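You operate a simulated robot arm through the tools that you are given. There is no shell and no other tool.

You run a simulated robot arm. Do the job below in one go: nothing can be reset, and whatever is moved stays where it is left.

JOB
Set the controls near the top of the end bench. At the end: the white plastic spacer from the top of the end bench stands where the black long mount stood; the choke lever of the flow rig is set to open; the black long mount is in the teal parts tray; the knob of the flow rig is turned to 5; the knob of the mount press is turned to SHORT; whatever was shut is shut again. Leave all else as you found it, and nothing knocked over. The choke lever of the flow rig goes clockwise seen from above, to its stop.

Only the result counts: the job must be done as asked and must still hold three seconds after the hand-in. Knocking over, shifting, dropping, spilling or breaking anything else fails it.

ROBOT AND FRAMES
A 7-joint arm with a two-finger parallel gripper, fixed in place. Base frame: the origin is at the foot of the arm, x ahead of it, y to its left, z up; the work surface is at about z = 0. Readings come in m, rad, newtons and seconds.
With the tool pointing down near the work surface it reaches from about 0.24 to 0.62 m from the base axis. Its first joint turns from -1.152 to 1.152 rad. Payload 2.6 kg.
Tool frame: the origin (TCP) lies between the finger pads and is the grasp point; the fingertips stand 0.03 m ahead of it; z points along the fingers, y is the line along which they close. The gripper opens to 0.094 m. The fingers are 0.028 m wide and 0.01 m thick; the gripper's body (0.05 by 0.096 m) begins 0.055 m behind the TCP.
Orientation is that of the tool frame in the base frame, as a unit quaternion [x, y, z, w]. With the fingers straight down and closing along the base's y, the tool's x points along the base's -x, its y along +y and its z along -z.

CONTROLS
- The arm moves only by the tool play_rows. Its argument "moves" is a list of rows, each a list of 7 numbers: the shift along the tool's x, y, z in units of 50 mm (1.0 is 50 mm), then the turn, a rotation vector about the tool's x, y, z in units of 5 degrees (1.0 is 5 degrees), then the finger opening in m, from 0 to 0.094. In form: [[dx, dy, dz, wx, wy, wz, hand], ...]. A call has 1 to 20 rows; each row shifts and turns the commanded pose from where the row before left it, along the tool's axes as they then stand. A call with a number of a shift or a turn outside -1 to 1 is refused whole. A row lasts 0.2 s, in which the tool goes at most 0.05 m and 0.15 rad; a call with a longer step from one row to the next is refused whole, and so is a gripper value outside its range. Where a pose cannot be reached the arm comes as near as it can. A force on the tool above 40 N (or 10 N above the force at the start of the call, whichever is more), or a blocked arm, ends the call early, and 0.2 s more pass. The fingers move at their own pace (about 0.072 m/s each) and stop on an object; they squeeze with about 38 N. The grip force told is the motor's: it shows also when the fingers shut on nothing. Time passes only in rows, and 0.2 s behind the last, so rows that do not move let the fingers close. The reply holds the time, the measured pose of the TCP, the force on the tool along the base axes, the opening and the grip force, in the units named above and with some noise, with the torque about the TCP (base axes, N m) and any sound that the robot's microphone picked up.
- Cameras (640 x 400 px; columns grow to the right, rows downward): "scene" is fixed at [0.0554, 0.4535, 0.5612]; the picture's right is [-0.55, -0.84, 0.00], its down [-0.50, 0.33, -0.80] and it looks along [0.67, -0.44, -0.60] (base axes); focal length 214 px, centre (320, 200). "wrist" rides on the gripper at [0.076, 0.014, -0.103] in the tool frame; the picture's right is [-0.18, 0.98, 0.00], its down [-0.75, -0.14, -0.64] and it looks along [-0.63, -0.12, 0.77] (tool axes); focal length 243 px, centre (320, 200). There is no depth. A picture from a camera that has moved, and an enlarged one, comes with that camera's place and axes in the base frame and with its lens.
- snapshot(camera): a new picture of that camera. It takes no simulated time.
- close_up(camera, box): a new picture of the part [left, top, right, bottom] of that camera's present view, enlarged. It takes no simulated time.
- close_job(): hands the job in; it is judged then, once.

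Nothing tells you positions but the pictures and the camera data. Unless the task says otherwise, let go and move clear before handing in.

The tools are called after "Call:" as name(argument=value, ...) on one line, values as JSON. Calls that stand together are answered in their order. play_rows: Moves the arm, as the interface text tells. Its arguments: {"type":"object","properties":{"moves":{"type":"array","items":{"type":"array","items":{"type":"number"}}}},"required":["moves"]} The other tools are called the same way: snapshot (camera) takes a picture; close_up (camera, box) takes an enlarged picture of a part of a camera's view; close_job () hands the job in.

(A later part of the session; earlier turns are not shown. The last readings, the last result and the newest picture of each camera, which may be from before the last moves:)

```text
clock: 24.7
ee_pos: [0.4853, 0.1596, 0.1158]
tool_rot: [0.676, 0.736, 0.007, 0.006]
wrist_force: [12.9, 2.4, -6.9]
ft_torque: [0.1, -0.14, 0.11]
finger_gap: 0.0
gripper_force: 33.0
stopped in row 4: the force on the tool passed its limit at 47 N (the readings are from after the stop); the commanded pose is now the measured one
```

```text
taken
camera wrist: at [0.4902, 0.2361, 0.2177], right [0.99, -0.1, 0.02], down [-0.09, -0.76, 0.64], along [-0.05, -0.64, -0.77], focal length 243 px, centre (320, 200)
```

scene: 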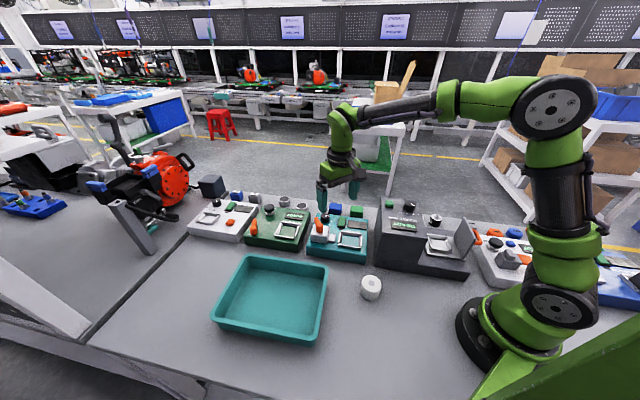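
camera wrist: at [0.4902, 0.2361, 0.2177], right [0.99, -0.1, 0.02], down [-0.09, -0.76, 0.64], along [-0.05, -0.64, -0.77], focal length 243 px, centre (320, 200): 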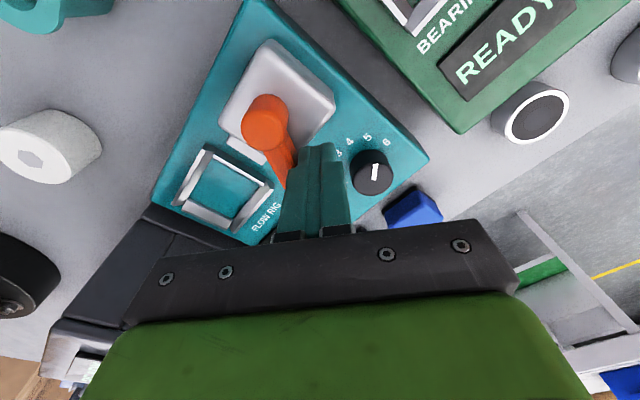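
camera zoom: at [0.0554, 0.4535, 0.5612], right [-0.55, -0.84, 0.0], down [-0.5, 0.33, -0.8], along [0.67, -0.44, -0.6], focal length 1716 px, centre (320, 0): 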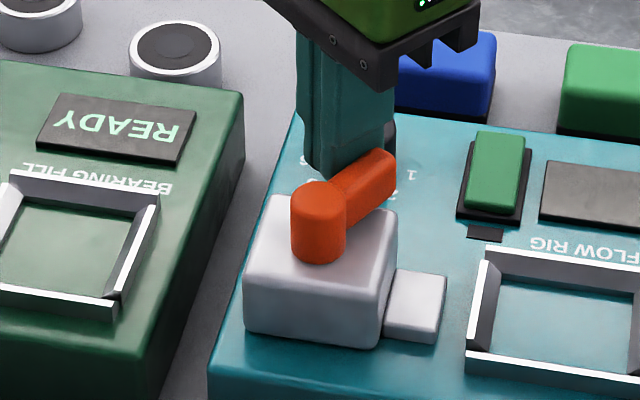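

The arm stopped at the force limit and the lever did not move any further, so it is at its stop (about −70°, the mirror of where it started). I'll back off, rise and check that it stays there.

Call:
play_rows(moves=[[0, 0.2, 0, 0.21, 0, 0, 0.0], [0, 0.1, -0.1, 0, 0, 0, 0.0], [0, 0, -0.6, 0, 0, 0, 0.0], [0, 0, -0.6, 0, 0, 0, 0.0], [0, 0, -0.3, 0, 0, 0, 0.0], [0, 0, 0, 0, 0, 0, 0.0]])

Call:
close_up(camera="scene", box=[290, 200, 350, 250])

Call:
snapshot(camera="wrist")

```text
clock: 26.1
ee_pos: [0.5004, 0.1589, 0.1952]
tool_rot: [0.678, 0.735, -0.002, -0.002]
wrist_force: [-0.3, 0.3, -0.1]
ft_torque: [-0.01, 0.01, -0.01]
finger_gap: 0.0
gripper_force: 32.9
```

```text
8.00 times, centred on (320, 225) of scene
camera zoom: at [0.0554, 0.4535, 0.5612], right [-0.55, -0.84, 0.0], down [-0.5, 0.33, -0.8], along [0.67, -0.44, -0.6], focal length 1716 px, centre (320, 0)
```

zoom: 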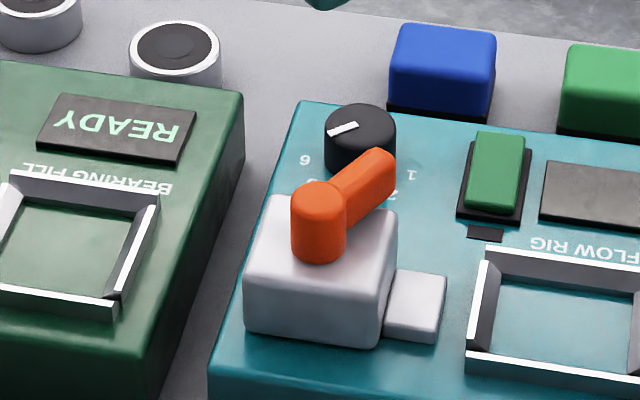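

```text
taken
camera wrist: at [0.5073, 0.2361, 0.2977], right [0.99, -0.1, 0.0], down [-0.08, -0.76, 0.64], along [-0.07, -0.64, -0.77], focal length 243 px, centre (320, 200)
```

wrist: 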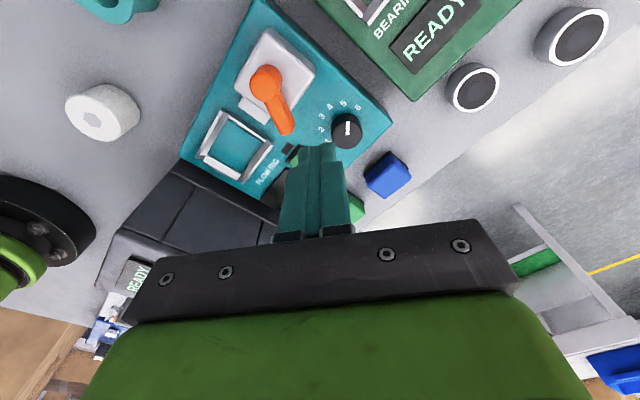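

Call:
close_up(camera="wrist", box=[300, 80, 380, 160])

Call:
close_up(camera="wrist", box=[220, 20, 340, 170])

```text
5.00 times, centred on (340, 120) of wrist
camera zoom: at [0.5073, 0.2361, 0.2977], right [0.99, -0.1, 0.0], down [-0.08, -0.76, 0.64], along [-0.07, -0.64, -0.77], focal length 1213 px, centre (220, 600)
```

zoom: 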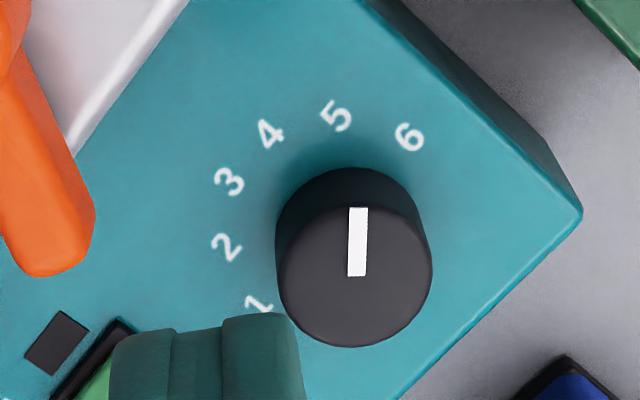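

```text
2.67 times, centred on (280, 95) of wrist
camera zoom: at [0.5073, 0.2361, 0.2977], right [0.99, -0.1, 0.0], down [-0.08, -0.76, 0.64], along [-0.07, -0.64, -0.77], focal length 647 px, centre (427, 480)
```

zoom: 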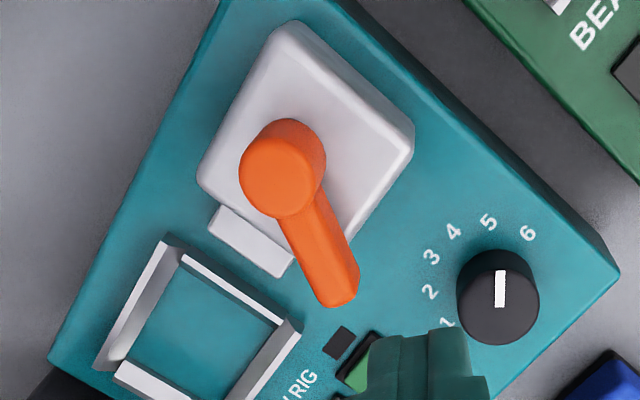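

The lever holds its position, and the knob reads 5. Next is the sleeve ram's knob: I'll rise, turn the hand back and move over the ram.

Call:
play_rows(moves=[[0, 0, -0.7, 0, 0, -1, 0.05], [0, 0, -0.7, 0, 0, -1, 0.05], [0, 0, -0.7, 0, 0, -1, 0.05], [0, 0, 0, 0, 0, -1, 0.05], [0, 0, 0, 0, 0, -1, 0.05], [0, 0, 0, 0, 0, -1, 0.05], [0, 0, 0, 0, 0, -1, 0.05], [0, 0, 0, 0, 0, -1, 0.05], [0, 0, 0, 0, 0, -1, 0.05], [0, 0, 0, 0, 0, -1, 0.05], [0, 0, 0, 0, 0, -1, 0.05], [0, 0, 0, 0, 0, -1, 0.05], [0, 0, 0, 0, 0, -1, 0.05], [0, 0, 0, 0, 0, -1, 0.05], [0, 0, 0, 0, 0, -1, 0.05], [0, 0, 0, 0, 0, -1, 0.05], [0, 0, 0, 0, 0, -1, 0.05], [0, 0, 0, 0, 0, 0, 0.05]])

```text
clock: 29.9
ee_pos: [0.4996, 0.1601, 0.301]
tool_rot: [0.003, 1.0, 0.0, -0.003]
wrist_force: [0.0, 0.2, 0.2]
ft_torque: [-0.01, 0.01, -0.02]
finger_gap: 0.0502
gripper_force: 0.1
```

Now I'll translate to above the ram's knob, staying high.

Call:
play_rows(moves=[[0.484, -0.604, 0.0, 0, 0, 0, 0.05], [0.484, -0.604, 0.0, 0, 0, 0, 0.05], [0.484, -0.604, 0.0, 0, 0, 0, 0.05], [0.484, -0.604, 0.0, 0, 0, 0, 0.05], [0.484, -0.604, 0.0, 0, 0, 0, 0.05], [0.484, -0.604, 0.0, 0, 0, 0, 0.05], [0.484, -0.604, 0.0, 0, 0, 0, 0.05], [0, 0, 0.4, 0, 0, 0, 0.05], [0, 0, 0, 0, 0, 0, 0.05]])

Call:
snapshot(camera="wrist")

Call:
close_up(camera="wrist", box=[260, 50, 380, 190])

Call:
snapshot(camera="scene")

```text
clock: 31.9
ee_pos: [0.3286, -0.052, 0.2818]
tool_rot: [0.001, 1.0, 0.0, -0.003]
wrist_force: [-0.1, 0.2, 0.1]
ft_torque: [0.01, -0.01, -0.06]
finger_gap: 0.0499
gripper_force: 0.1
```

```text
taken
camera wrist: at [0.2524, -0.0373, 0.3837], right [0.19, 0.98, 0.0], down [0.76, -0.14, 0.64], along [0.63, -0.12, -0.77], focal length 243 px, centre (320, 200)
```

wrist: 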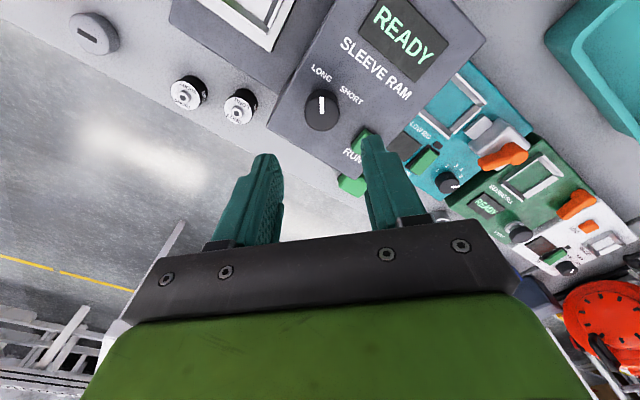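

```text
2.86 times, centred on (320, 120) of wrist
camera zoom: at [0.2524, -0.0373, 0.3837], right [0.19, 0.98, 0.0], down [0.76, -0.14, 0.64], along [0.63, -0.12, -0.77], focal length 693 px, centre (320, 429)
```

zoom: 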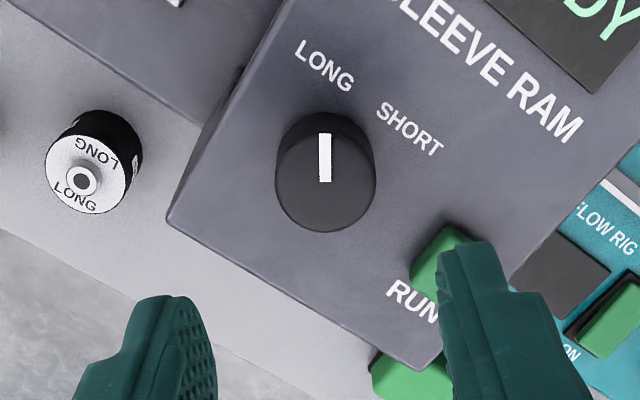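

```text
taken
```

scene: 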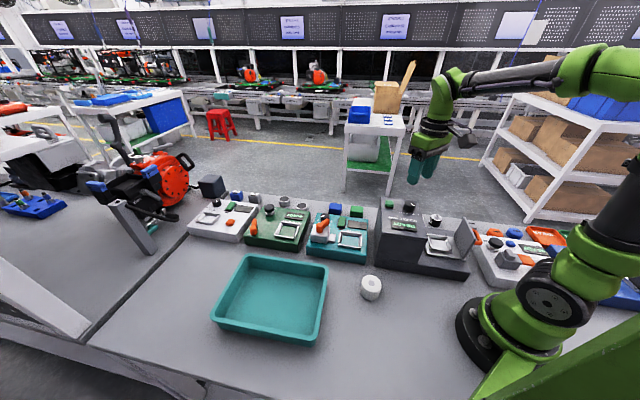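

The ram's knob (top z≈0.167, axis about (0.331, −0.050)) points at LONG, and SHORT is about 70° clockwise. I'll turn the hand counter-clockwise 85° above it, so the fingers stay clear of the RUN button while turning.

Call:
play_rows(moves=[[-0.04, 0.04, 0, 0, 0, -1, 0.044], [0, 0, 0, 0, 0, -1, 0.044], [0, 0, 0, 0, 0, -1, 0.044], [0, 0, 0, 0, 0, -1, 0.044], [0, 0, 0, 0, 0, -1, 0.044], [0, 0, 0, 0, 0, -1, 0.044], [0, 0, 0, 0, 0, -1, 0.044], [0, 0, 0, 0, 0, -1, 0.044], [0, 0, 0, 0, 0, -1, 0.044], [0, 0, 0, 0, 0, -1, 0.044], [0, 0, 0, 0, 0, -1, 0.044], [0, 0, 0, 0, 0, -1, 0.044], [0, 0, 0, 0, 0, -1, 0.044], [0, 0, 0, 0, 0, -1, 0.044], [0, 0, 0, 0, 0, -1, 0.044], [0, 0, 0, 0, 0, -1, 0.044], [0, 0, 0, 0, 0, -1, 0.044], [0, 0, 0, 0, 0, 0, 0.044]])

Call:
snapshot(camera="wrist")

Call:
close_up(camera="wrist", box=[260, 50, 380, 190])

```text
clock: 35.7
ee_pos: [0.3316, -0.0498, 0.2809]
tool_rot: [-0.674, 0.738, 0.0, -0.002]
wrist_force: [-0.4, 0.5, 0.3]
ft_torque: [-0.01, 0.0, -0.04]
finger_gap: 0.044
gripper_force: 0.1
```

```text
taken
camera wrist: at [0.3102, -0.1237, 0.3837], right [-0.96, 0.27, 0.0], down [0.21, 0.74, 0.64], along [0.17, 0.62, -0.77], focal length 243 px, centre (320, 200)
```

wrist: 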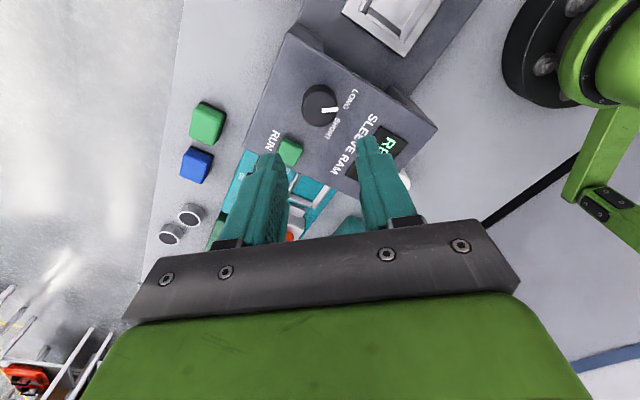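

```text
2.86 times, centred on (320, 120) of wrist
camera zoom: at [0.3102, -0.1237, 0.3837], right [-0.96, 0.27, 0.0], down [0.21, 0.74, 0.64], along [0.17, 0.62, -0.77], focal length 693 px, centre (320, 429)
```

zoom: 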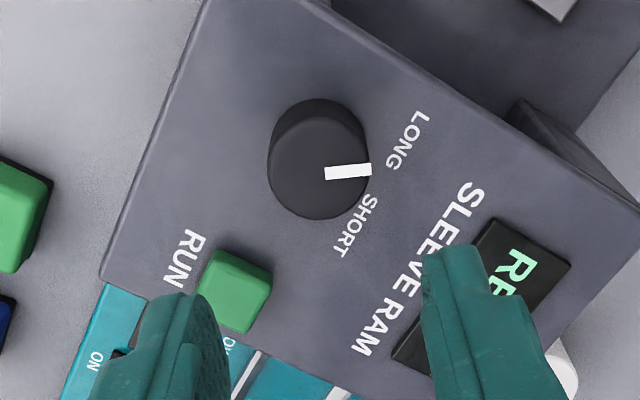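

Centred over the knob, with the fingers lying along x and clear of RUN. I'll go down to fingertip height z≈0.155.

Call:
play_rows(moves=[[0, 0, 0.475, 0, 0, 0, 0.044], [0, 0, 0.475, 0, 0, 0, 0.044], [0, 0, 0.475, 0, 0, 0, 0.044], [0, 0, 0.475, 0, 0, 0, 0.044], [0, 0, 0, 0, 0, 0, 0.044]])

Call:
snapshot(camera="wrist")

Call:
close_up(camera="scene", box=[370, 170, 490, 280])

```text
clock: 36.9
ee_pos: [0.3309, -0.048, 0.1869]
tool_rot: [-0.674, 0.738, 0.002, -0.003]
wrist_force: [-0.7, -0.3, 0.1]
ft_torque: [-0.02, 0.01, -0.02]
finger_gap: 0.0439
gripper_force: 0.0
```

```text
taken
camera wrist: at [0.31, -0.1225, 0.2892], right [-0.96, 0.27, 0.0], down [0.21, 0.74, 0.64], along [0.17, 0.62, -0.77], focal length 243 px, centre (320, 200)
```

wrist: 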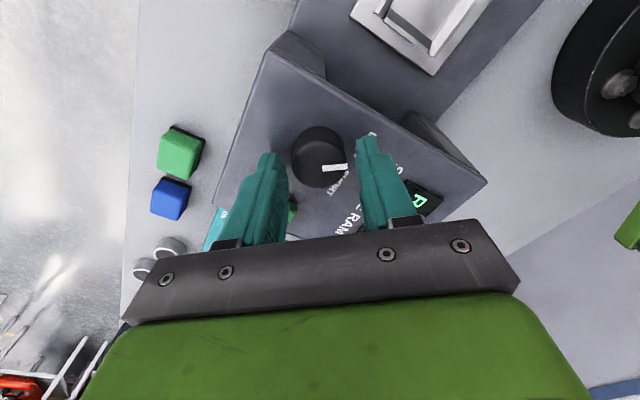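

```text
3.64 times, centred on (430, 225) of scene
camera zoom: at [0.0554, 0.4535, 0.5612], right [-0.55, -0.84, 0.0], down [-0.5, 0.33, -0.8], along [0.67, -0.44, -0.6], focal length 780 px, centre (-80, 109)
```

zoom: 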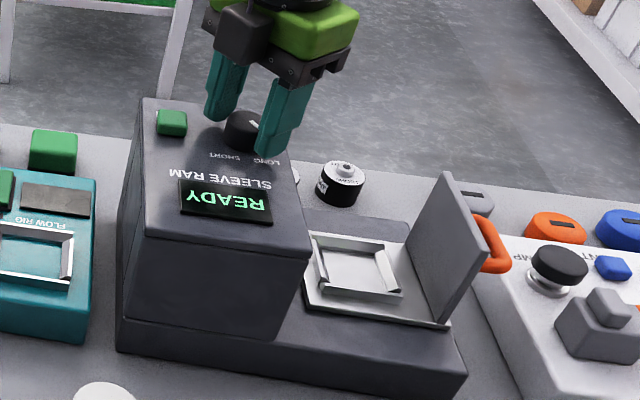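

The knob sits between the fingers. I'll go 4 mm lower for more overlap, close, and turn 70° clockwise.

Call:
play_rows(moves=[[0, 0, 0.08, 0, 0, 0, 0.044], [0, 0, 0, 0, 0, 0, 0.02], [0, 0, 0, 0, 0, 0, 0.02], [0, 0, 0, 0, 0, 0, 0.02], [0, 0, 0, 0, 0, 1, 0.02], [0, 0, 0, 0, 0, 1, 0.02], [0, 0, 0, 0, 0, 1, 0.02], [0, 0, 0, 0, 0, 1, 0.02], [0, 0, 0, 0, 0, 1, 0.02], [0, 0, 0, 0, 0, 1, 0.02], [0, 0, 0, 0, 0, 1, 0.02], [0, 0, 0, 0, 0, 1, 0.02], [0, 0, 0, 0, 0, 1, 0.02], [0, 0, 0, 0, 0, 1, 0.02], [0, 0, 0, 0, 0, 1, 0.02], [0, 0, 0, 0, 0, 1, 0.02]])

Call:
snapshot(camera="wrist")

Call:
close_up(camera="wrist", box=[250, 80, 390, 220])

```text
clock: 40.3
ee_pos: [0.3321, -0.0495, 0.1824]
tool_rot: [-0.214, 0.977, -0.002, 0.0]
wrist_force: [25.9, -3.1, -6.2]
ft_torque: [-0.07, -0.55, -0.01]
finger_gap: 0.0311
gripper_force: 45.3
```

```text
taken
camera wrist: at [0.2567, -0.0685, 0.2849], right [-0.24, 0.97, 0.0], down [0.74, 0.19, 0.64], along [0.62, 0.15, -0.77], focal length 243 px, centre (320, 200)
```

wrist: 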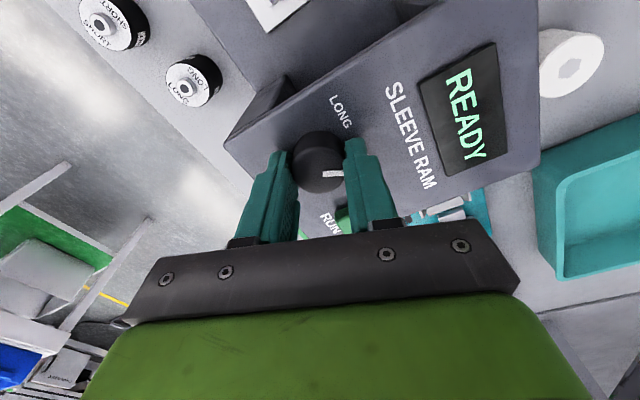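

```text
2.86 times, centred on (320, 150) of wrist
camera zoom: at [0.2567, -0.0685, 0.2849], right [-0.24, 0.97, 0.0], down [0.74, 0.19, 0.64], along [0.62, 0.15, -0.77], focal length 693 px, centre (320, 343)
```

zoom: 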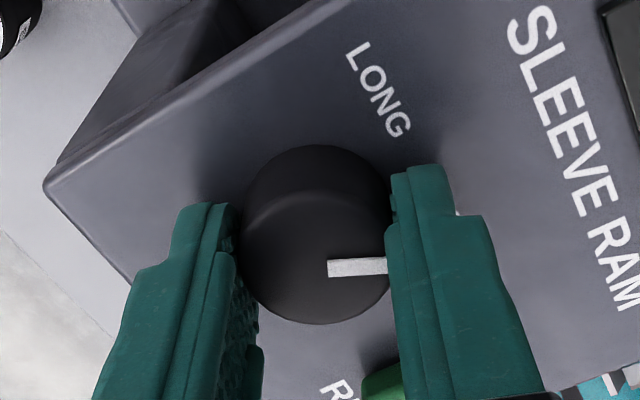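

It has turned 60° and the pointer is at about 108°, where SHORT is about 100°. I'll turn another 8° with a small shift to relieve the side force, then open and rise.

Call:
play_rows(moves=[[-0.027, -0.0125, 0, 0, 0, 0.9, 0.02], [0, 0, 0, 0, 0, 0.8, 0.02], [0, 0, 0, 0, 0, 0, 0.02], [0, 0, 0, 0, 0, 0, 0.044], [0, 0, 0, 0, 0, 0, 0.044], [0, 0, 0, 0, 0, 0, 0.044], [0, 0, -0.5, 0, 0, 0, 0.044], [0, 0, -0.5, 0, 0, 0, 0.044], [0, 0, -0.5, 0, 0, 0, 0.044], [0, 0, -0.5, 0, 0, 0, 0.044], [0, 0, 0, 0, 0, 0, 0.044]])

Call:
snapshot(camera="wrist")

Call:
close_up(camera="wrist", box=[250, 50, 390, 190])

Call:
close_up(camera="scene", box=[370, 170, 490, 280])

```text
clock: 42.7
ee_pos: [0.3337, -0.0472, 0.2817]
tool_rot: [-0.142, 0.99, 0.001, -0.003]
wrist_force: [-0.1, -0.3, 1.6]
ft_torque: [0.0, -0.02, -0.01]
finger_gap: 0.0439
gripper_force: 0.2
```

```text
taken
camera wrist: at [0.2552, -0.055, 0.3844], right [-0.1, 1.0, 0.0], down [0.77, 0.08, 0.64], along [0.64, 0.06, -0.77], focal length 243 px, centre (320, 200)
```

wrist: 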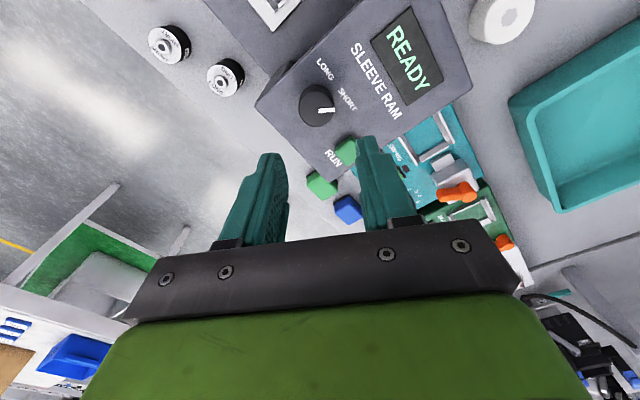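

```text
2.86 times, centred on (320, 120) of wrist
camera zoom: at [0.2552, -0.055, 0.3844], right [-0.1, 1.0, 0.0], down [0.77, 0.08, 0.64], along [0.64, 0.06, -0.77], focal length 693 px, centre (320, 429)
```

zoom: 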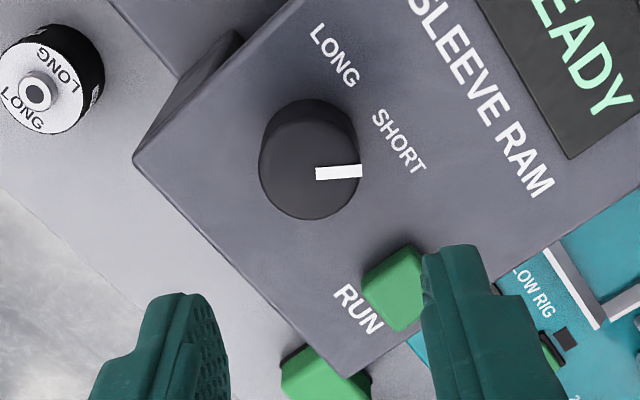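

```text
3.64 times, centred on (430, 225) of scene
camera zoom: at [0.0554, 0.4535, 0.5612], right [-0.55, -0.84, 0.0], down [-0.5, 0.33, -0.8], along [0.67, -0.44, -0.6], focal length 780 px, centre (-80, 109)
```

zoom: 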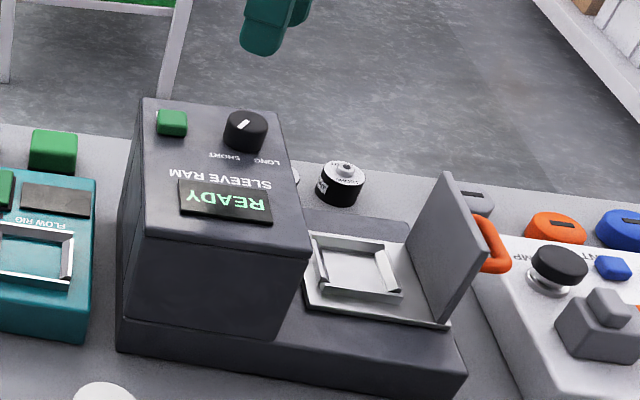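

Both knobs are set; the ram pointer lies on SHORT at about 101°. Next is the LONG mount near (0.355, −0.175), so I'll move above it and line the fingers up with the ram's text-up direction to stay clear of the neighbours.

Call:
play_rows(moves=[[0.077, -0.643, 0.15, 0, 0, 0, 0.06], [0.077, -0.643, 0.15, 0, 0, 0, 0.06], [0.077, -0.643, 0.15, 0, 0, 0, 0.06], [0.077, -0.643, 0.15, 0, 0, 0, 0.06], [0, 0, 0, 0, 0, 0, 0.06]])

Call:
snapshot(camera="wrist")

Call:
close_up(camera="wrist", box=[230, 40, 390, 190])

```text
clock: 43.9
ee_pos: [0.3522, -0.1755, 0.2522]
tool_rot: [-0.142, 0.99, -0.001, -0.003]
wrist_force: [0.9, 0.0, -0.1]
ft_torque: [-0.04, 0.02, -0.01]
finger_gap: 0.06
gripper_force: 0.1
```

```text
taken
camera wrist: at [0.274, -0.184, 0.3559], right [-0.1, 1.0, 0.0], down [0.77, 0.08, 0.64], along [0.64, 0.06, -0.77], focal length 243 px, centre (320, 200)
```

wrist: 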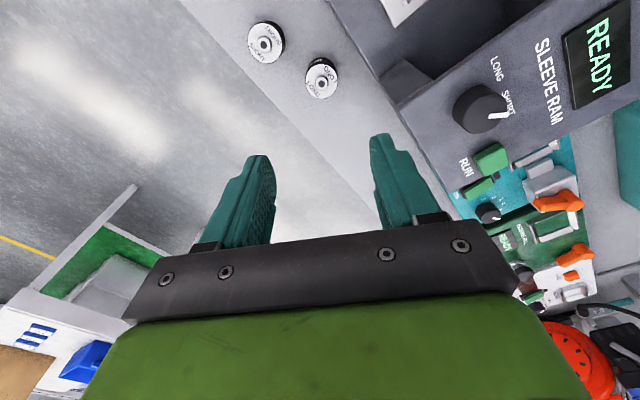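

```text
2.67 times, centred on (310, 115) of wrist
camera zoom: at [0.274, -0.184, 0.3559], right [-0.1, 1.0, 0.0], down [0.77, 0.08, 0.64], along [0.64, 0.06, -0.77], focal length 647 px, centre (347, 427)
```

zoom: 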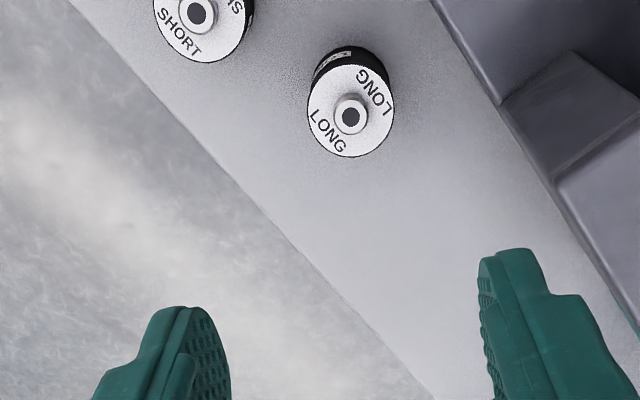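

Call:
play_rows(moves=[[0, 0, 0, 0, 0, -1, 0.06], [0, 0, 0, 0, 0, -1, 0.06], [0, 0, 0, 0, 0, -1, 0.06], [0, 0, 0, 0, 0, -1, 0.06], [0, 0, 0, 0, 0, -1, 0.06], [0, 0, 0, 0, 0, -0.9, 0.06], [0, 0, 0, 0, 0, 0, 0.06]])

Call:
snapshot(camera="wrist")

Call:
close_up(camera="wrist", box=[230, 40, 390, 190])

```text
clock: 45.5
ee_pos: [0.3548, -0.1751, 0.2515]
tool_rot: [-0.389, 0.921, 0.001, -0.002]
wrist_force: [-0.3, -1.1, -0.4]
ft_torque: [-0.08, -0.01, 0.01]
finger_gap: 0.0599
gripper_force: 0.1
```

```text
taken
camera wrist: at [0.2901, -0.2206, 0.3547], right [-0.58, 0.82, 0.0], down [0.63, 0.44, 0.64], along [0.52, 0.37, -0.77], focal length 243 px, centre (320, 200)
```

wrist: 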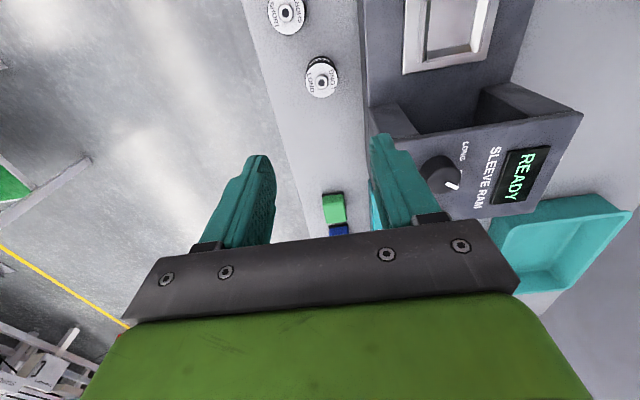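

```text
2.67 times, centred on (310, 115) of wrist
camera zoom: at [0.2901, -0.2206, 0.3547], right [-0.58, 0.82, 0.0], down [0.63, 0.44, 0.64], along [0.52, 0.37, -0.77], focal length 647 px, centre (347, 427)
```

zoom: 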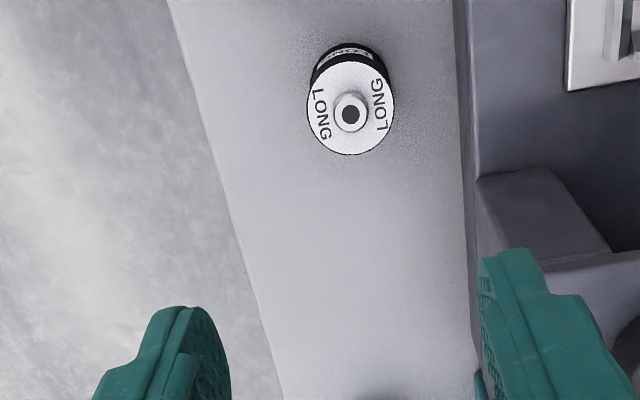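

The LONG mount's axis is within 2 mm of the tool axis, and its boss top is at z≈0.045. I'll go down part of the way with a small correction and re-check.

Call:
play_rows(moves=[[-0.027, 0.02, 0.7, 0, 0, 0, 0.06], [0, 0, 0.7, 0, 0, 0, 0.06], [0, 0, 0.7, 0, 0, 0, 0.06], [0, 0, 0.7, 0, 0, 0, 0.06], [0, 0, 0, 0, 0, 0, 0.06]])

Call:
snapshot(camera="wrist")

Call:
close_up(camera="scene", box=[370, 150, 490, 260])

```text
clock: 46.7
ee_pos: [0.3552, -0.1747, 0.1123]
tool_rot: [-0.389, 0.921, 0.001, -0.002]
wrist_force: [-0.8, -0.1, 0.0]
ft_torque: [0.01, -0.02, 0.02]
finger_gap: 0.0604
gripper_force: 0.1
```

```text
taken
camera wrist: at [0.29, -0.2182, 0.2152], right [-0.58, 0.82, 0.0], down [0.63, 0.44, 0.64], along [0.52, 0.37, -0.77], focal length 243 px, centre (320, 200)
```

wrist: 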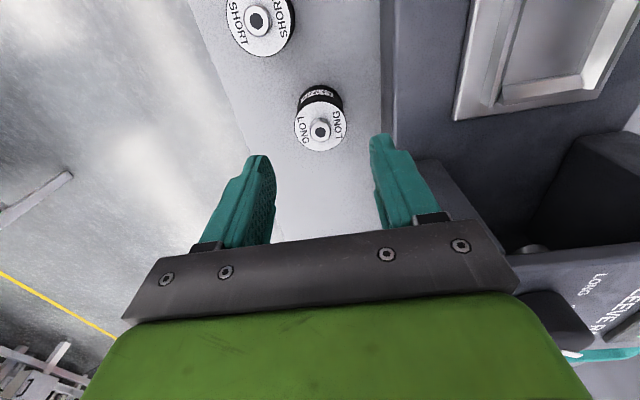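

```text
3.64 times, centred on (430, 205) of scene
camera zoom: at [0.0554, 0.4535, 0.5612], right [-0.55, -0.84, 0.0], down [-0.5, 0.33, -0.8], along [0.67, -0.44, -0.6], focal length 780 px, centre (-80, 182)
```

zoom: 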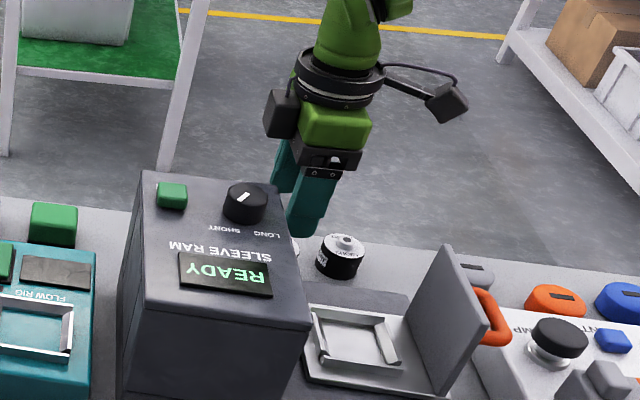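

The mount is centred and the deck edge is about 55 mm away, so the fingers (outer edges at 40 mm) have room. I'll lower to grasp height and close.

Call:
play_rows(moves=[[0, 0, 0.48, 0, 0, 0, 0.06], [0, 0, 0.48, 0, 0, 0, 0.06], [0, 0, 0.46, 0, 0, 0, 0.06], [0, 0, 0, 0, 0, 0, 0.06]])

Call:
snapshot(camera="wrist")

```text
clock: 47.7
ee_pos: [0.3525, -0.174, 0.0391]
tool_rot: [-0.389, 0.921, 0.001, -0.003]
wrist_force: [-0.2, -0.6, -0.5]
ft_torque: [0.02, 0.02, 0.05]
finger_gap: 0.0599
gripper_force: 0.1
```

```text
taken
camera wrist: at [0.2891, -0.2187, 0.1425], right [-0.58, 0.82, 0.0], down [0.63, 0.44, 0.64], along [0.52, 0.37, -0.77], focal length 243 px, centre (320, 200)
```

wrist: 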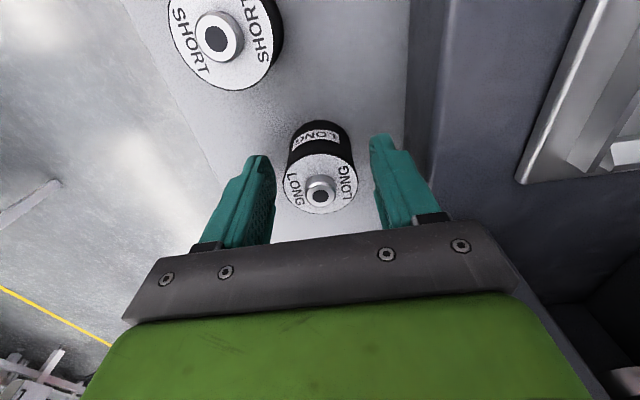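

The mount is well centred between the fingers. I'll close on it and lift straight up.

Call:
play_rows(moves=[[0, 0, 0, 0, 0, 0, 0.025], [0, 0, 0, 0, 0, 0, 0.025], [0, 0, 0, 0, 0, 0, 0.025], [0, 0, -0.2, 0, 0, 0, 0.025], [0, 0, -0.5, 0, 0, 0, 0.025], [0, 0, -0.7, 0, 0, 0, 0.025], [0, 0, -0.7, 0, 0, 0, 0.025], [0, 0, -0.7, 0, 0, 0, 0.025], [0, 0, -0.7, 0, 0, 0, 0.025], [0, 0, -0.7, 0, 0, 0, 0.025], [0, 0, 0, 0, 0, 0, 0.025]])

Call:
snapshot(camera="wrist")

Call:
snapshot(camera="scene")

```text
clock: 50.1
ee_pos: [0.3547, -0.1746, 0.2509]
tool_rot: [-0.389, 0.921, 0.001, -0.002]
wrist_force: [1.1, 0.0, -0.7]
ft_torque: [-0.01, 0.06, 0.0]
finger_gap: 0.039
gripper_force: 37.7
```

```text
taken
camera wrist: at [0.2913, -0.2192, 0.3534], right [-0.58, 0.82, 0.0], down [0.63, 0.44, 0.64], along [0.52, 0.37, -0.77], focal length 243 px, centre (320, 200)
```

wrist: 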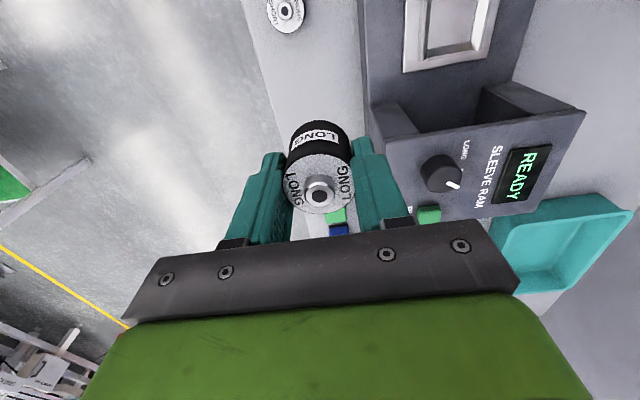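

```text
taken
```

scene: 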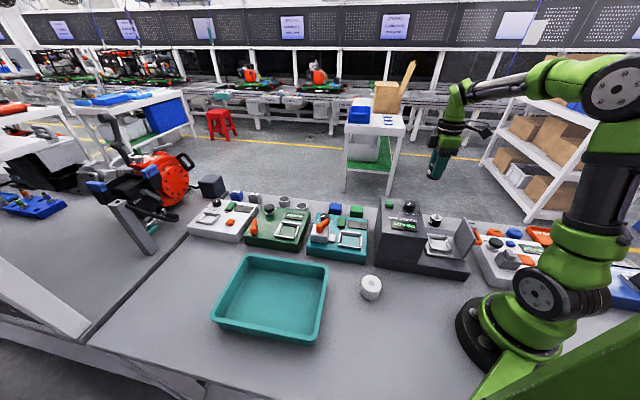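

The mount is gripped (39 mm across) and lifted. The tray's centre works out at about (0.366, 0.39), so I'll carry the mount over there, staying high.

Call:
play_rows(moves=[[-0.3, 0.29, 0, 0, 0, 0, 0.025], [-0.56, 0.545, 0, 0, 0, 0, 0.025], [-0.56, 0.545, 0, 0, 0, 0, 0.025], [-0.56, 0.545, 0, 0, 0, 0, 0.025], [-0.56, 0.545, 0, 0, 0, 0, 0.025], [-0.56, 0.545, 0, 0, 0, 0, 0.025], [-0.56, 0.545, 0, 0, 0, 0, 0.025], [-0.56, 0.545, 0, 0, 0, 0, 0.025], [-0.56, 0.545, 0, 0, 0, 0, 0.025], [-0.56, 0.545, 0, 0, 0, 0, 0.025], [-0.56, 0.545, 0, 0, 0, 0, 0.025], [-0.56, 0.545, 0, 0, 0, 0, 0.025], [-0.56, 0.545, 0, 0, 0, 0, 0.025], [-0.56, 0.545, 0, 0, 0, 0, 0.025], [-0.3, 0.29, 0, 0, 0, 0, 0.025], [0, 0, 0, 0, 0, 0, 0.025]])

Call:
snapshot(camera="wrist")

Call:
snapshot(camera="scene")

```text
clock: 53.5
ee_pos: [0.3523, 0.3753, 0.2504]
tool_rot: [-0.389, 0.921, 0.0, -0.002]
wrist_force: [0.5, 0.1, -0.6]
ft_torque: [-0.04, 0.0, 0.02]
finger_gap: 0.0385
gripper_force: 38.2
```

```text
taken
camera wrist: at [0.2882, 0.3305, 0.3539], right [-0.58, 0.82, 0.0], down [0.63, 0.44, 0.64], along [0.52, 0.37, -0.77], focal length 243 px, centre (320, 200)
```

wrist: 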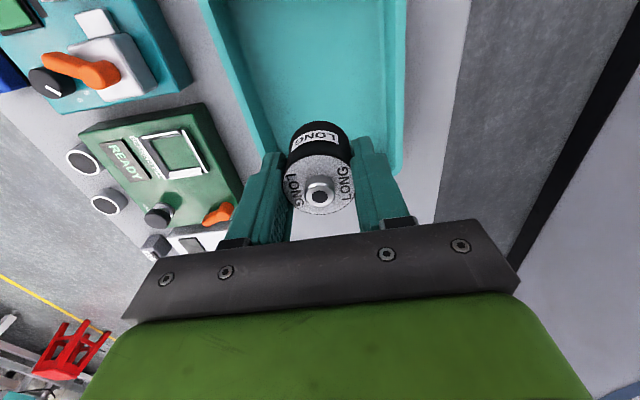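

```text
taken
```

scene: 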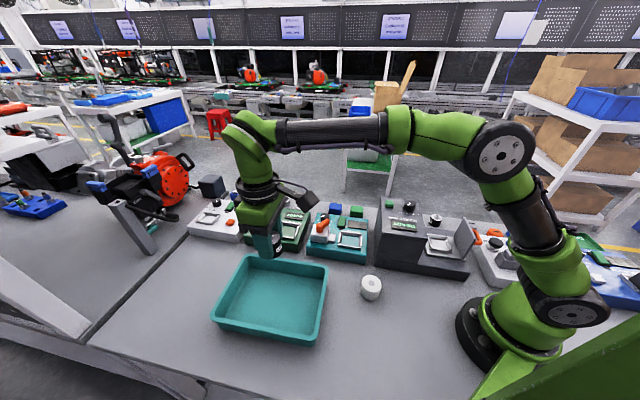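

The tool is over the tray's interior. I'll lower the mount, slowing near the floor.

Call:
play_rows(moves=[[0, 0, 0.66, 0, 0, 0, 0.025], [0, 0, 0.66, 0, 0, 0, 0.025], [0, 0, 0.66, 0, 0, 0, 0.025], [0, 0, 0.66, 0, 0, 0, 0.025], [0, 0, 0.66, 0, 0, 0, 0.025], [0, 0, 0.5, 0, 0, 0, 0.025], [0, 0, 0.1, 0, 0, 0, 0.025], [0, 0, 0, 0, 0, 0, 0.025]])

Call:
snapshot(camera="wrist")

Call:
close_up(camera="scene", box=[200, 200, 340, 350])

```text
clock: 55.3
ee_pos: [0.3536, 0.3751, 0.0549]
tool_rot: [-0.389, 0.921, 0.001, -0.003]
wrist_force: [0.6, -0.3, -0.6]
ft_torque: [0.01, -0.01, -0.01]
finger_gap: 0.0389
gripper_force: 38.3
```

```text
taken
camera wrist: at [0.2893, 0.3307, 0.1579], right [-0.58, 0.82, 0.0], down [0.63, 0.44, 0.64], along [0.52, 0.37, -0.77], focal length 243 px, centre (320, 200)
```

wrist: 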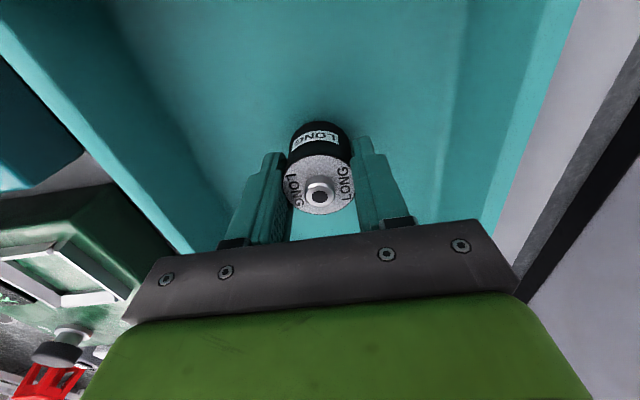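

```text
2.67 times, centred on (270, 275) of scene
camera zoom: at [0.0554, 0.4535, 0.5612], right [-0.55, -0.84, 0.0], down [-0.5, 0.33, -0.8], along [0.67, -0.44, -0.6], focal length 572 px, centre (453, 0)
```

zoom: 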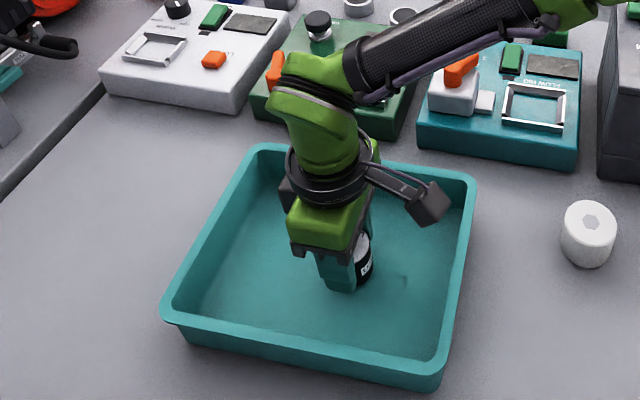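

Call:
play_rows(moves=[[0, 0, 0.05, 0, 0, 0, 0.025], [0, 0, 0.05, 0, 0, 0, 0.025], [0, 0, 0.04, 0, 0, 0, 0.025], [0, 0, 0, 0, 0, 0, 0.025]])

```text
clock: 56.3
ee_pos: [0.3514, 0.3758, 0.0478]
tool_rot: [-0.389, 0.921, 0.001, -0.002]
wrist_force: [0.2, 0.2, -0.9]
ft_torque: [-0.01, 0.02, -0.01]
finger_gap: 0.0388
gripper_force: 37.7
```

Call:
play_rows(moves=[[0, 0, 0.04, 0, 0, 0, 0.025], [0, 0, 0.02, 0, 0, 0, 0.025], [0, 0, 0, 0, 0, 0, 0.025]])

```text
clock: 57.1
ee_pos: [0.3527, 0.3752, 0.0453]
tool_rot: [-0.389, 0.921, 0.002, -0.002]
wrist_force: [-0.5, -1.2, 1.6]
ft_torque: [0.02, -0.03, 0.0]
finger_gap: 0.0386
gripper_force: 38.0
```

Call:
play_rows(moves=[[0, 0, 0.02, 0, 0, 0, 0.025], [0, 0, 0, 0, 0, 0, 0.025]])

```text
clock: 57.7
ee_pos: [0.3532, 0.3768, 0.0471]
tool_rot: [-0.388, 0.921, 0.002, -0.002]
wrist_force: [-2.7, -4.7, 14.2]
ft_torque: [-0.29, 0.04, -0.02]
finger_gap: 0.039
gripper_force: 38.4
```

The mount rests on the tray floor, with about 14 N of contact. I'll open and rise straight up.

Call:
play_rows(moves=[[0, 0, -0.01, 0, 0, 0, 0.045], [0, 0, 0, 0, 0, 0, 0.06], [0, 0, 0, 0, 0, 0, 0.065], [0, 0, 0, 0, 0, 0, 0.065], [0, 0, -0.3, 0, 0, 0, 0.065], [0, 0, -0.6, 0, 0, 0, 0.065], [0, 0, -0.7, 0, 0, 0, 0.065], [0, 0, -0.7, 0, 0, 0, 0.065], [0, 0, -0.7, 0, 0, 0, 0.065], [0, 0, -0.7, 0, 0, 0, 0.065], [0, 0, 0, 0, 0, 0, 0.065]])

Call:
snapshot(camera="wrist")

Call:
snapshot(camera="scene")

```text
clock: 60.1
ee_pos: [0.3522, 0.3771, 0.2285]
tool_rot: [-0.389, 0.921, 0.001, -0.002]
wrist_force: [-0.1, 0.0, -0.5]
ft_torque: [-0.01, -0.03, -0.01]
finger_gap: 0.065
gripper_force: 0.1
```

```text
taken
camera wrist: at [0.2899, 0.3319, 0.3323], right [-0.58, 0.82, 0.0], down [0.63, 0.44, 0.64], along [0.52, 0.37, -0.77], focal length 243 px, centre (320, 200)
```

wrist: 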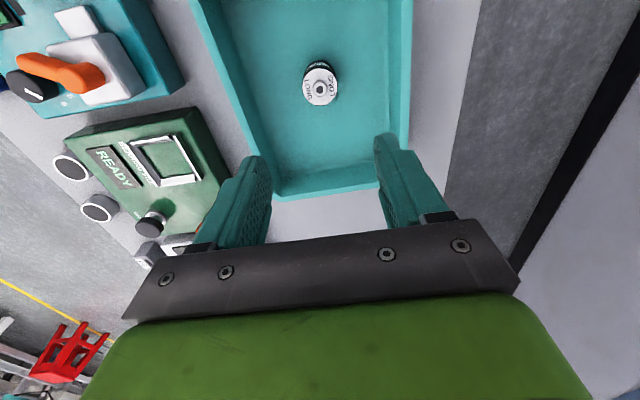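

```text
taken
```

scene: 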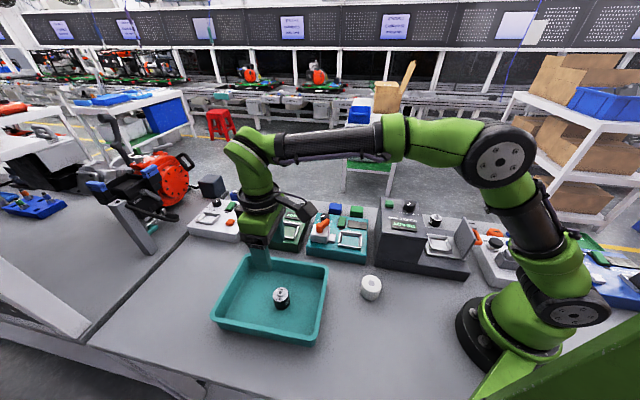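

The mount stands upright in the tray. Next is the white spacer, whose top centre works out at about (0.2505, 0.159, 0.04) and diameter about 52 mm. I'll move above it and check.

Call:
play_rows(moves=[[0.649, -0.2254, 0, 0, 0, 0, 0.08], [0.649, -0.2254, 0, 0, 0, 0, 0.08], [0.649, -0.2254, 0, 0, 0, 0, 0.08], [0.649, -0.2254, 0, 0, 0, 0, 0.08], [0.649, -0.2254, 0, 0, 0, 0, 0.08], [0.649, -0.2254, 0, 0, 0, 0, 0.08], [0.649, -0.2254, 0, 0, 0, 0, 0.08], [0, 0, 0, 0, 0, 0, 0.08]])

Call:
snapshot(camera="wrist")

Call:
close_up(camera="wrist", box=[250, 30, 390, 170])

Call:
snapshot(camera="scene")

```text
clock: 61.9
ee_pos: [0.2525, 0.1569, 0.2314]
tool_rot: [-0.389, 0.921, 0.001, -0.002]
wrist_force: [0.0, -0.1, 0.1]
ft_torque: [0.0, -0.01, 0.0]
finger_gap: 0.08
gripper_force: 0.1
```

```text
taken
camera wrist: at [0.1878, 0.1122, 0.3336], right [-0.58, 0.82, 0.0], down [0.63, 0.44, 0.64], along [0.52, 0.37, -0.77], focal length 243 px, centre (320, 200)
```

wrist: 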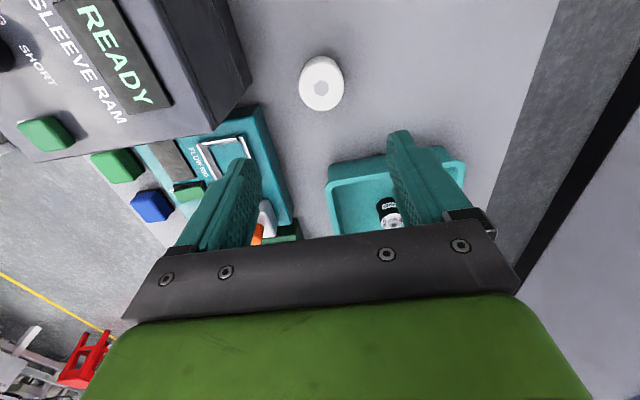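

```text
2.86 times, centred on (320, 100) of wrist
camera zoom: at [0.1878, 0.1122, 0.3336], right [-0.58, 0.82, 0.0], down [0.63, 0.44, 0.64], along [0.52, 0.37, -0.77], focal length 693 px, centre (320, 486)
```

zoom: 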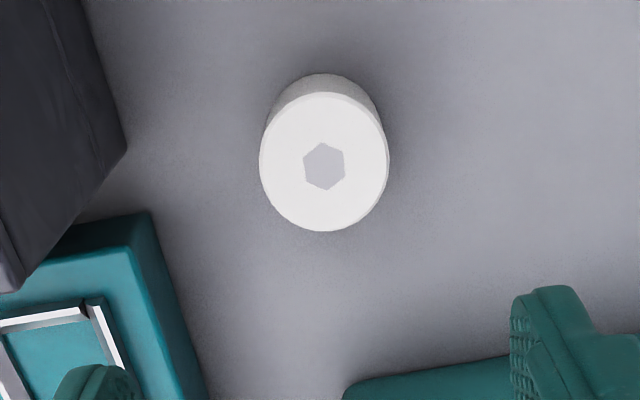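

```text
taken
```

scene: 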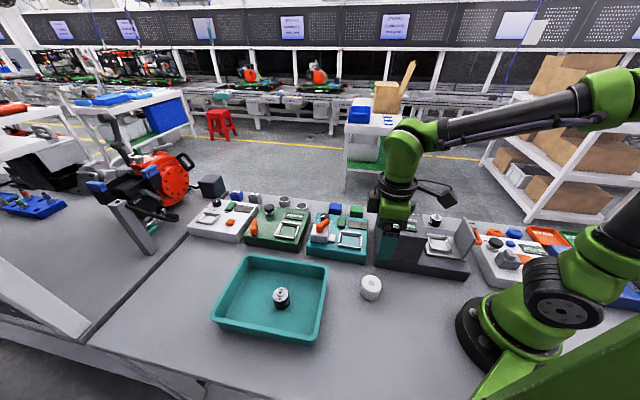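

The spacer is within about 2 mm of the tool axis. I'll correct this and go down to just above it to confirm.

Call:
play_rows(moves=[[-0.042, 0.022, 0.6, 0, 0, 0, 0.08], [0, 0, 0.65, 0, 0, 0, 0.08], [0, 0, 0.65, 0, 0, 0, 0.08], [0, 0, 0.5, 0, 0, 0, 0.08], [0, 0, 0, 0, 0, 0, 0.08]])

Call:
snapshot(camera="wrist")

```text
clock: 63.1
ee_pos: [0.2512, 0.16, 0.1106]
tool_rot: [-0.389, 0.921, 0.001, -0.002]
wrist_force: [0.0, 1.0, 0.2]
ft_torque: [-0.02, -0.03, 0.03]
finger_gap: 0.0798
gripper_force: 0.0
```

```text
taken
camera wrist: at [0.1874, 0.115, 0.2132], right [-0.58, 0.82, 0.0], down [0.63, 0.44, 0.64], along [0.52, 0.37, -0.77], focal length 243 px, centre (320, 200)
```

wrist: 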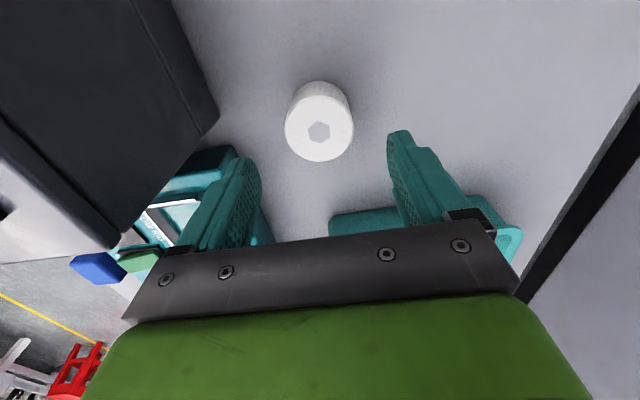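

Call:
play_rows(moves=[[0, 0, 0.49, 0, 0, 0, 0.08], [0, 0, 0.49, 0, 0, 0, 0.08], [0, 0, 0.45, 0, 0, 0, 0.08], [0, 0, 0, 0, 0, 0, 0.08]])

Call:
snapshot(camera="wrist")

```text
clock: 64.1
ee_pos: [0.2524, 0.1578, 0.0398]
tool_rot: [-0.388, 0.922, 0.001, -0.002]
wrist_force: [-0.8, 0.0, 1.1]
ft_torque: [0.03, 0.01, 0.03]
finger_gap: 0.0799
gripper_force: 0.1
```

```text
taken
camera wrist: at [0.1879, 0.1133, 0.1423], right [-0.58, 0.82, 0.0], down [0.63, 0.44, 0.64], along [0.52, 0.37, -0.77], focal length 243 px, centre (320, 200)
```

wrist: 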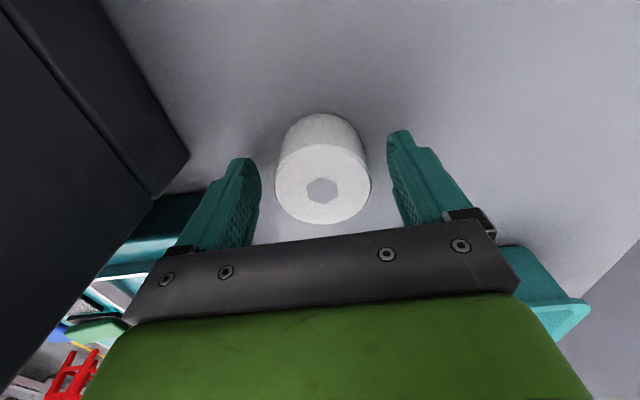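

The spacer is centred between the fingers. I'll close and lift.

Call:
play_rows(moves=[[0, 0, 0, 0, 0, 0, 0.035], [0, 0, 0, 0, 0, 0, 0.035], [0, 0, 0, 0, 0, 0, 0.035], [0, 0, 0, 0, 0, 0, 0.035], [0, 0, -0.2, 0, 0, 0, 0.035], [0, 0, -0.5, 0, 0, 0, 0.035], [0, 0, -0.7, 0, 0, 0, 0.035], [0, 0, -0.7, 0, 0, 0, 0.035], [0, 0, -0.7, 0, 0, 0, 0.035], [0, 0, -0.7, 0, 0, 0, 0.035], [0, 0, -0.75, 0, 0, 0, 0.035], [0, 0, 0, 0, 0, 0, 0.035]])

Call:
snapshot(camera="wrist")

Call:
close_up(camera="scene", box=[320, 150, 460, 300])

```text
clock: 66.7
ee_pos: [0.2539, 0.1597, 0.2516]
tool_rot: [-0.389, 0.921, 0.001, -0.003]
wrist_force: [0.6, -0.1, -0.6]
ft_torque: [0.03, 0.02, 0.04]
finger_gap: 0.0511
gripper_force: 37.9
```

```text
taken
camera wrist: at [0.1898, 0.1151, 0.3544], right [-0.58, 0.82, 0.0], down [0.63, 0.44, 0.64], along [0.52, 0.37, -0.77], focal length 243 px, centre (320, 200)
```

wrist: 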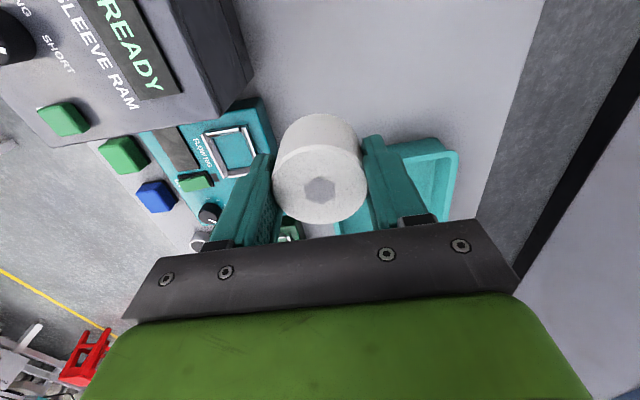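

```text
2.67 times, centred on (390, 225) of scene
camera zoom: at [0.0554, 0.4535, 0.5612], right [-0.55, -0.84, 0.0], down [-0.5, 0.33, -0.8], along [0.67, -0.44, -0.6], focal length 572 px, centre (133, 133)
```

zoom: 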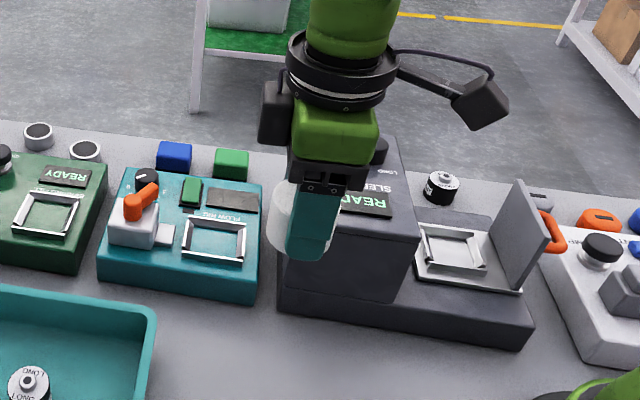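

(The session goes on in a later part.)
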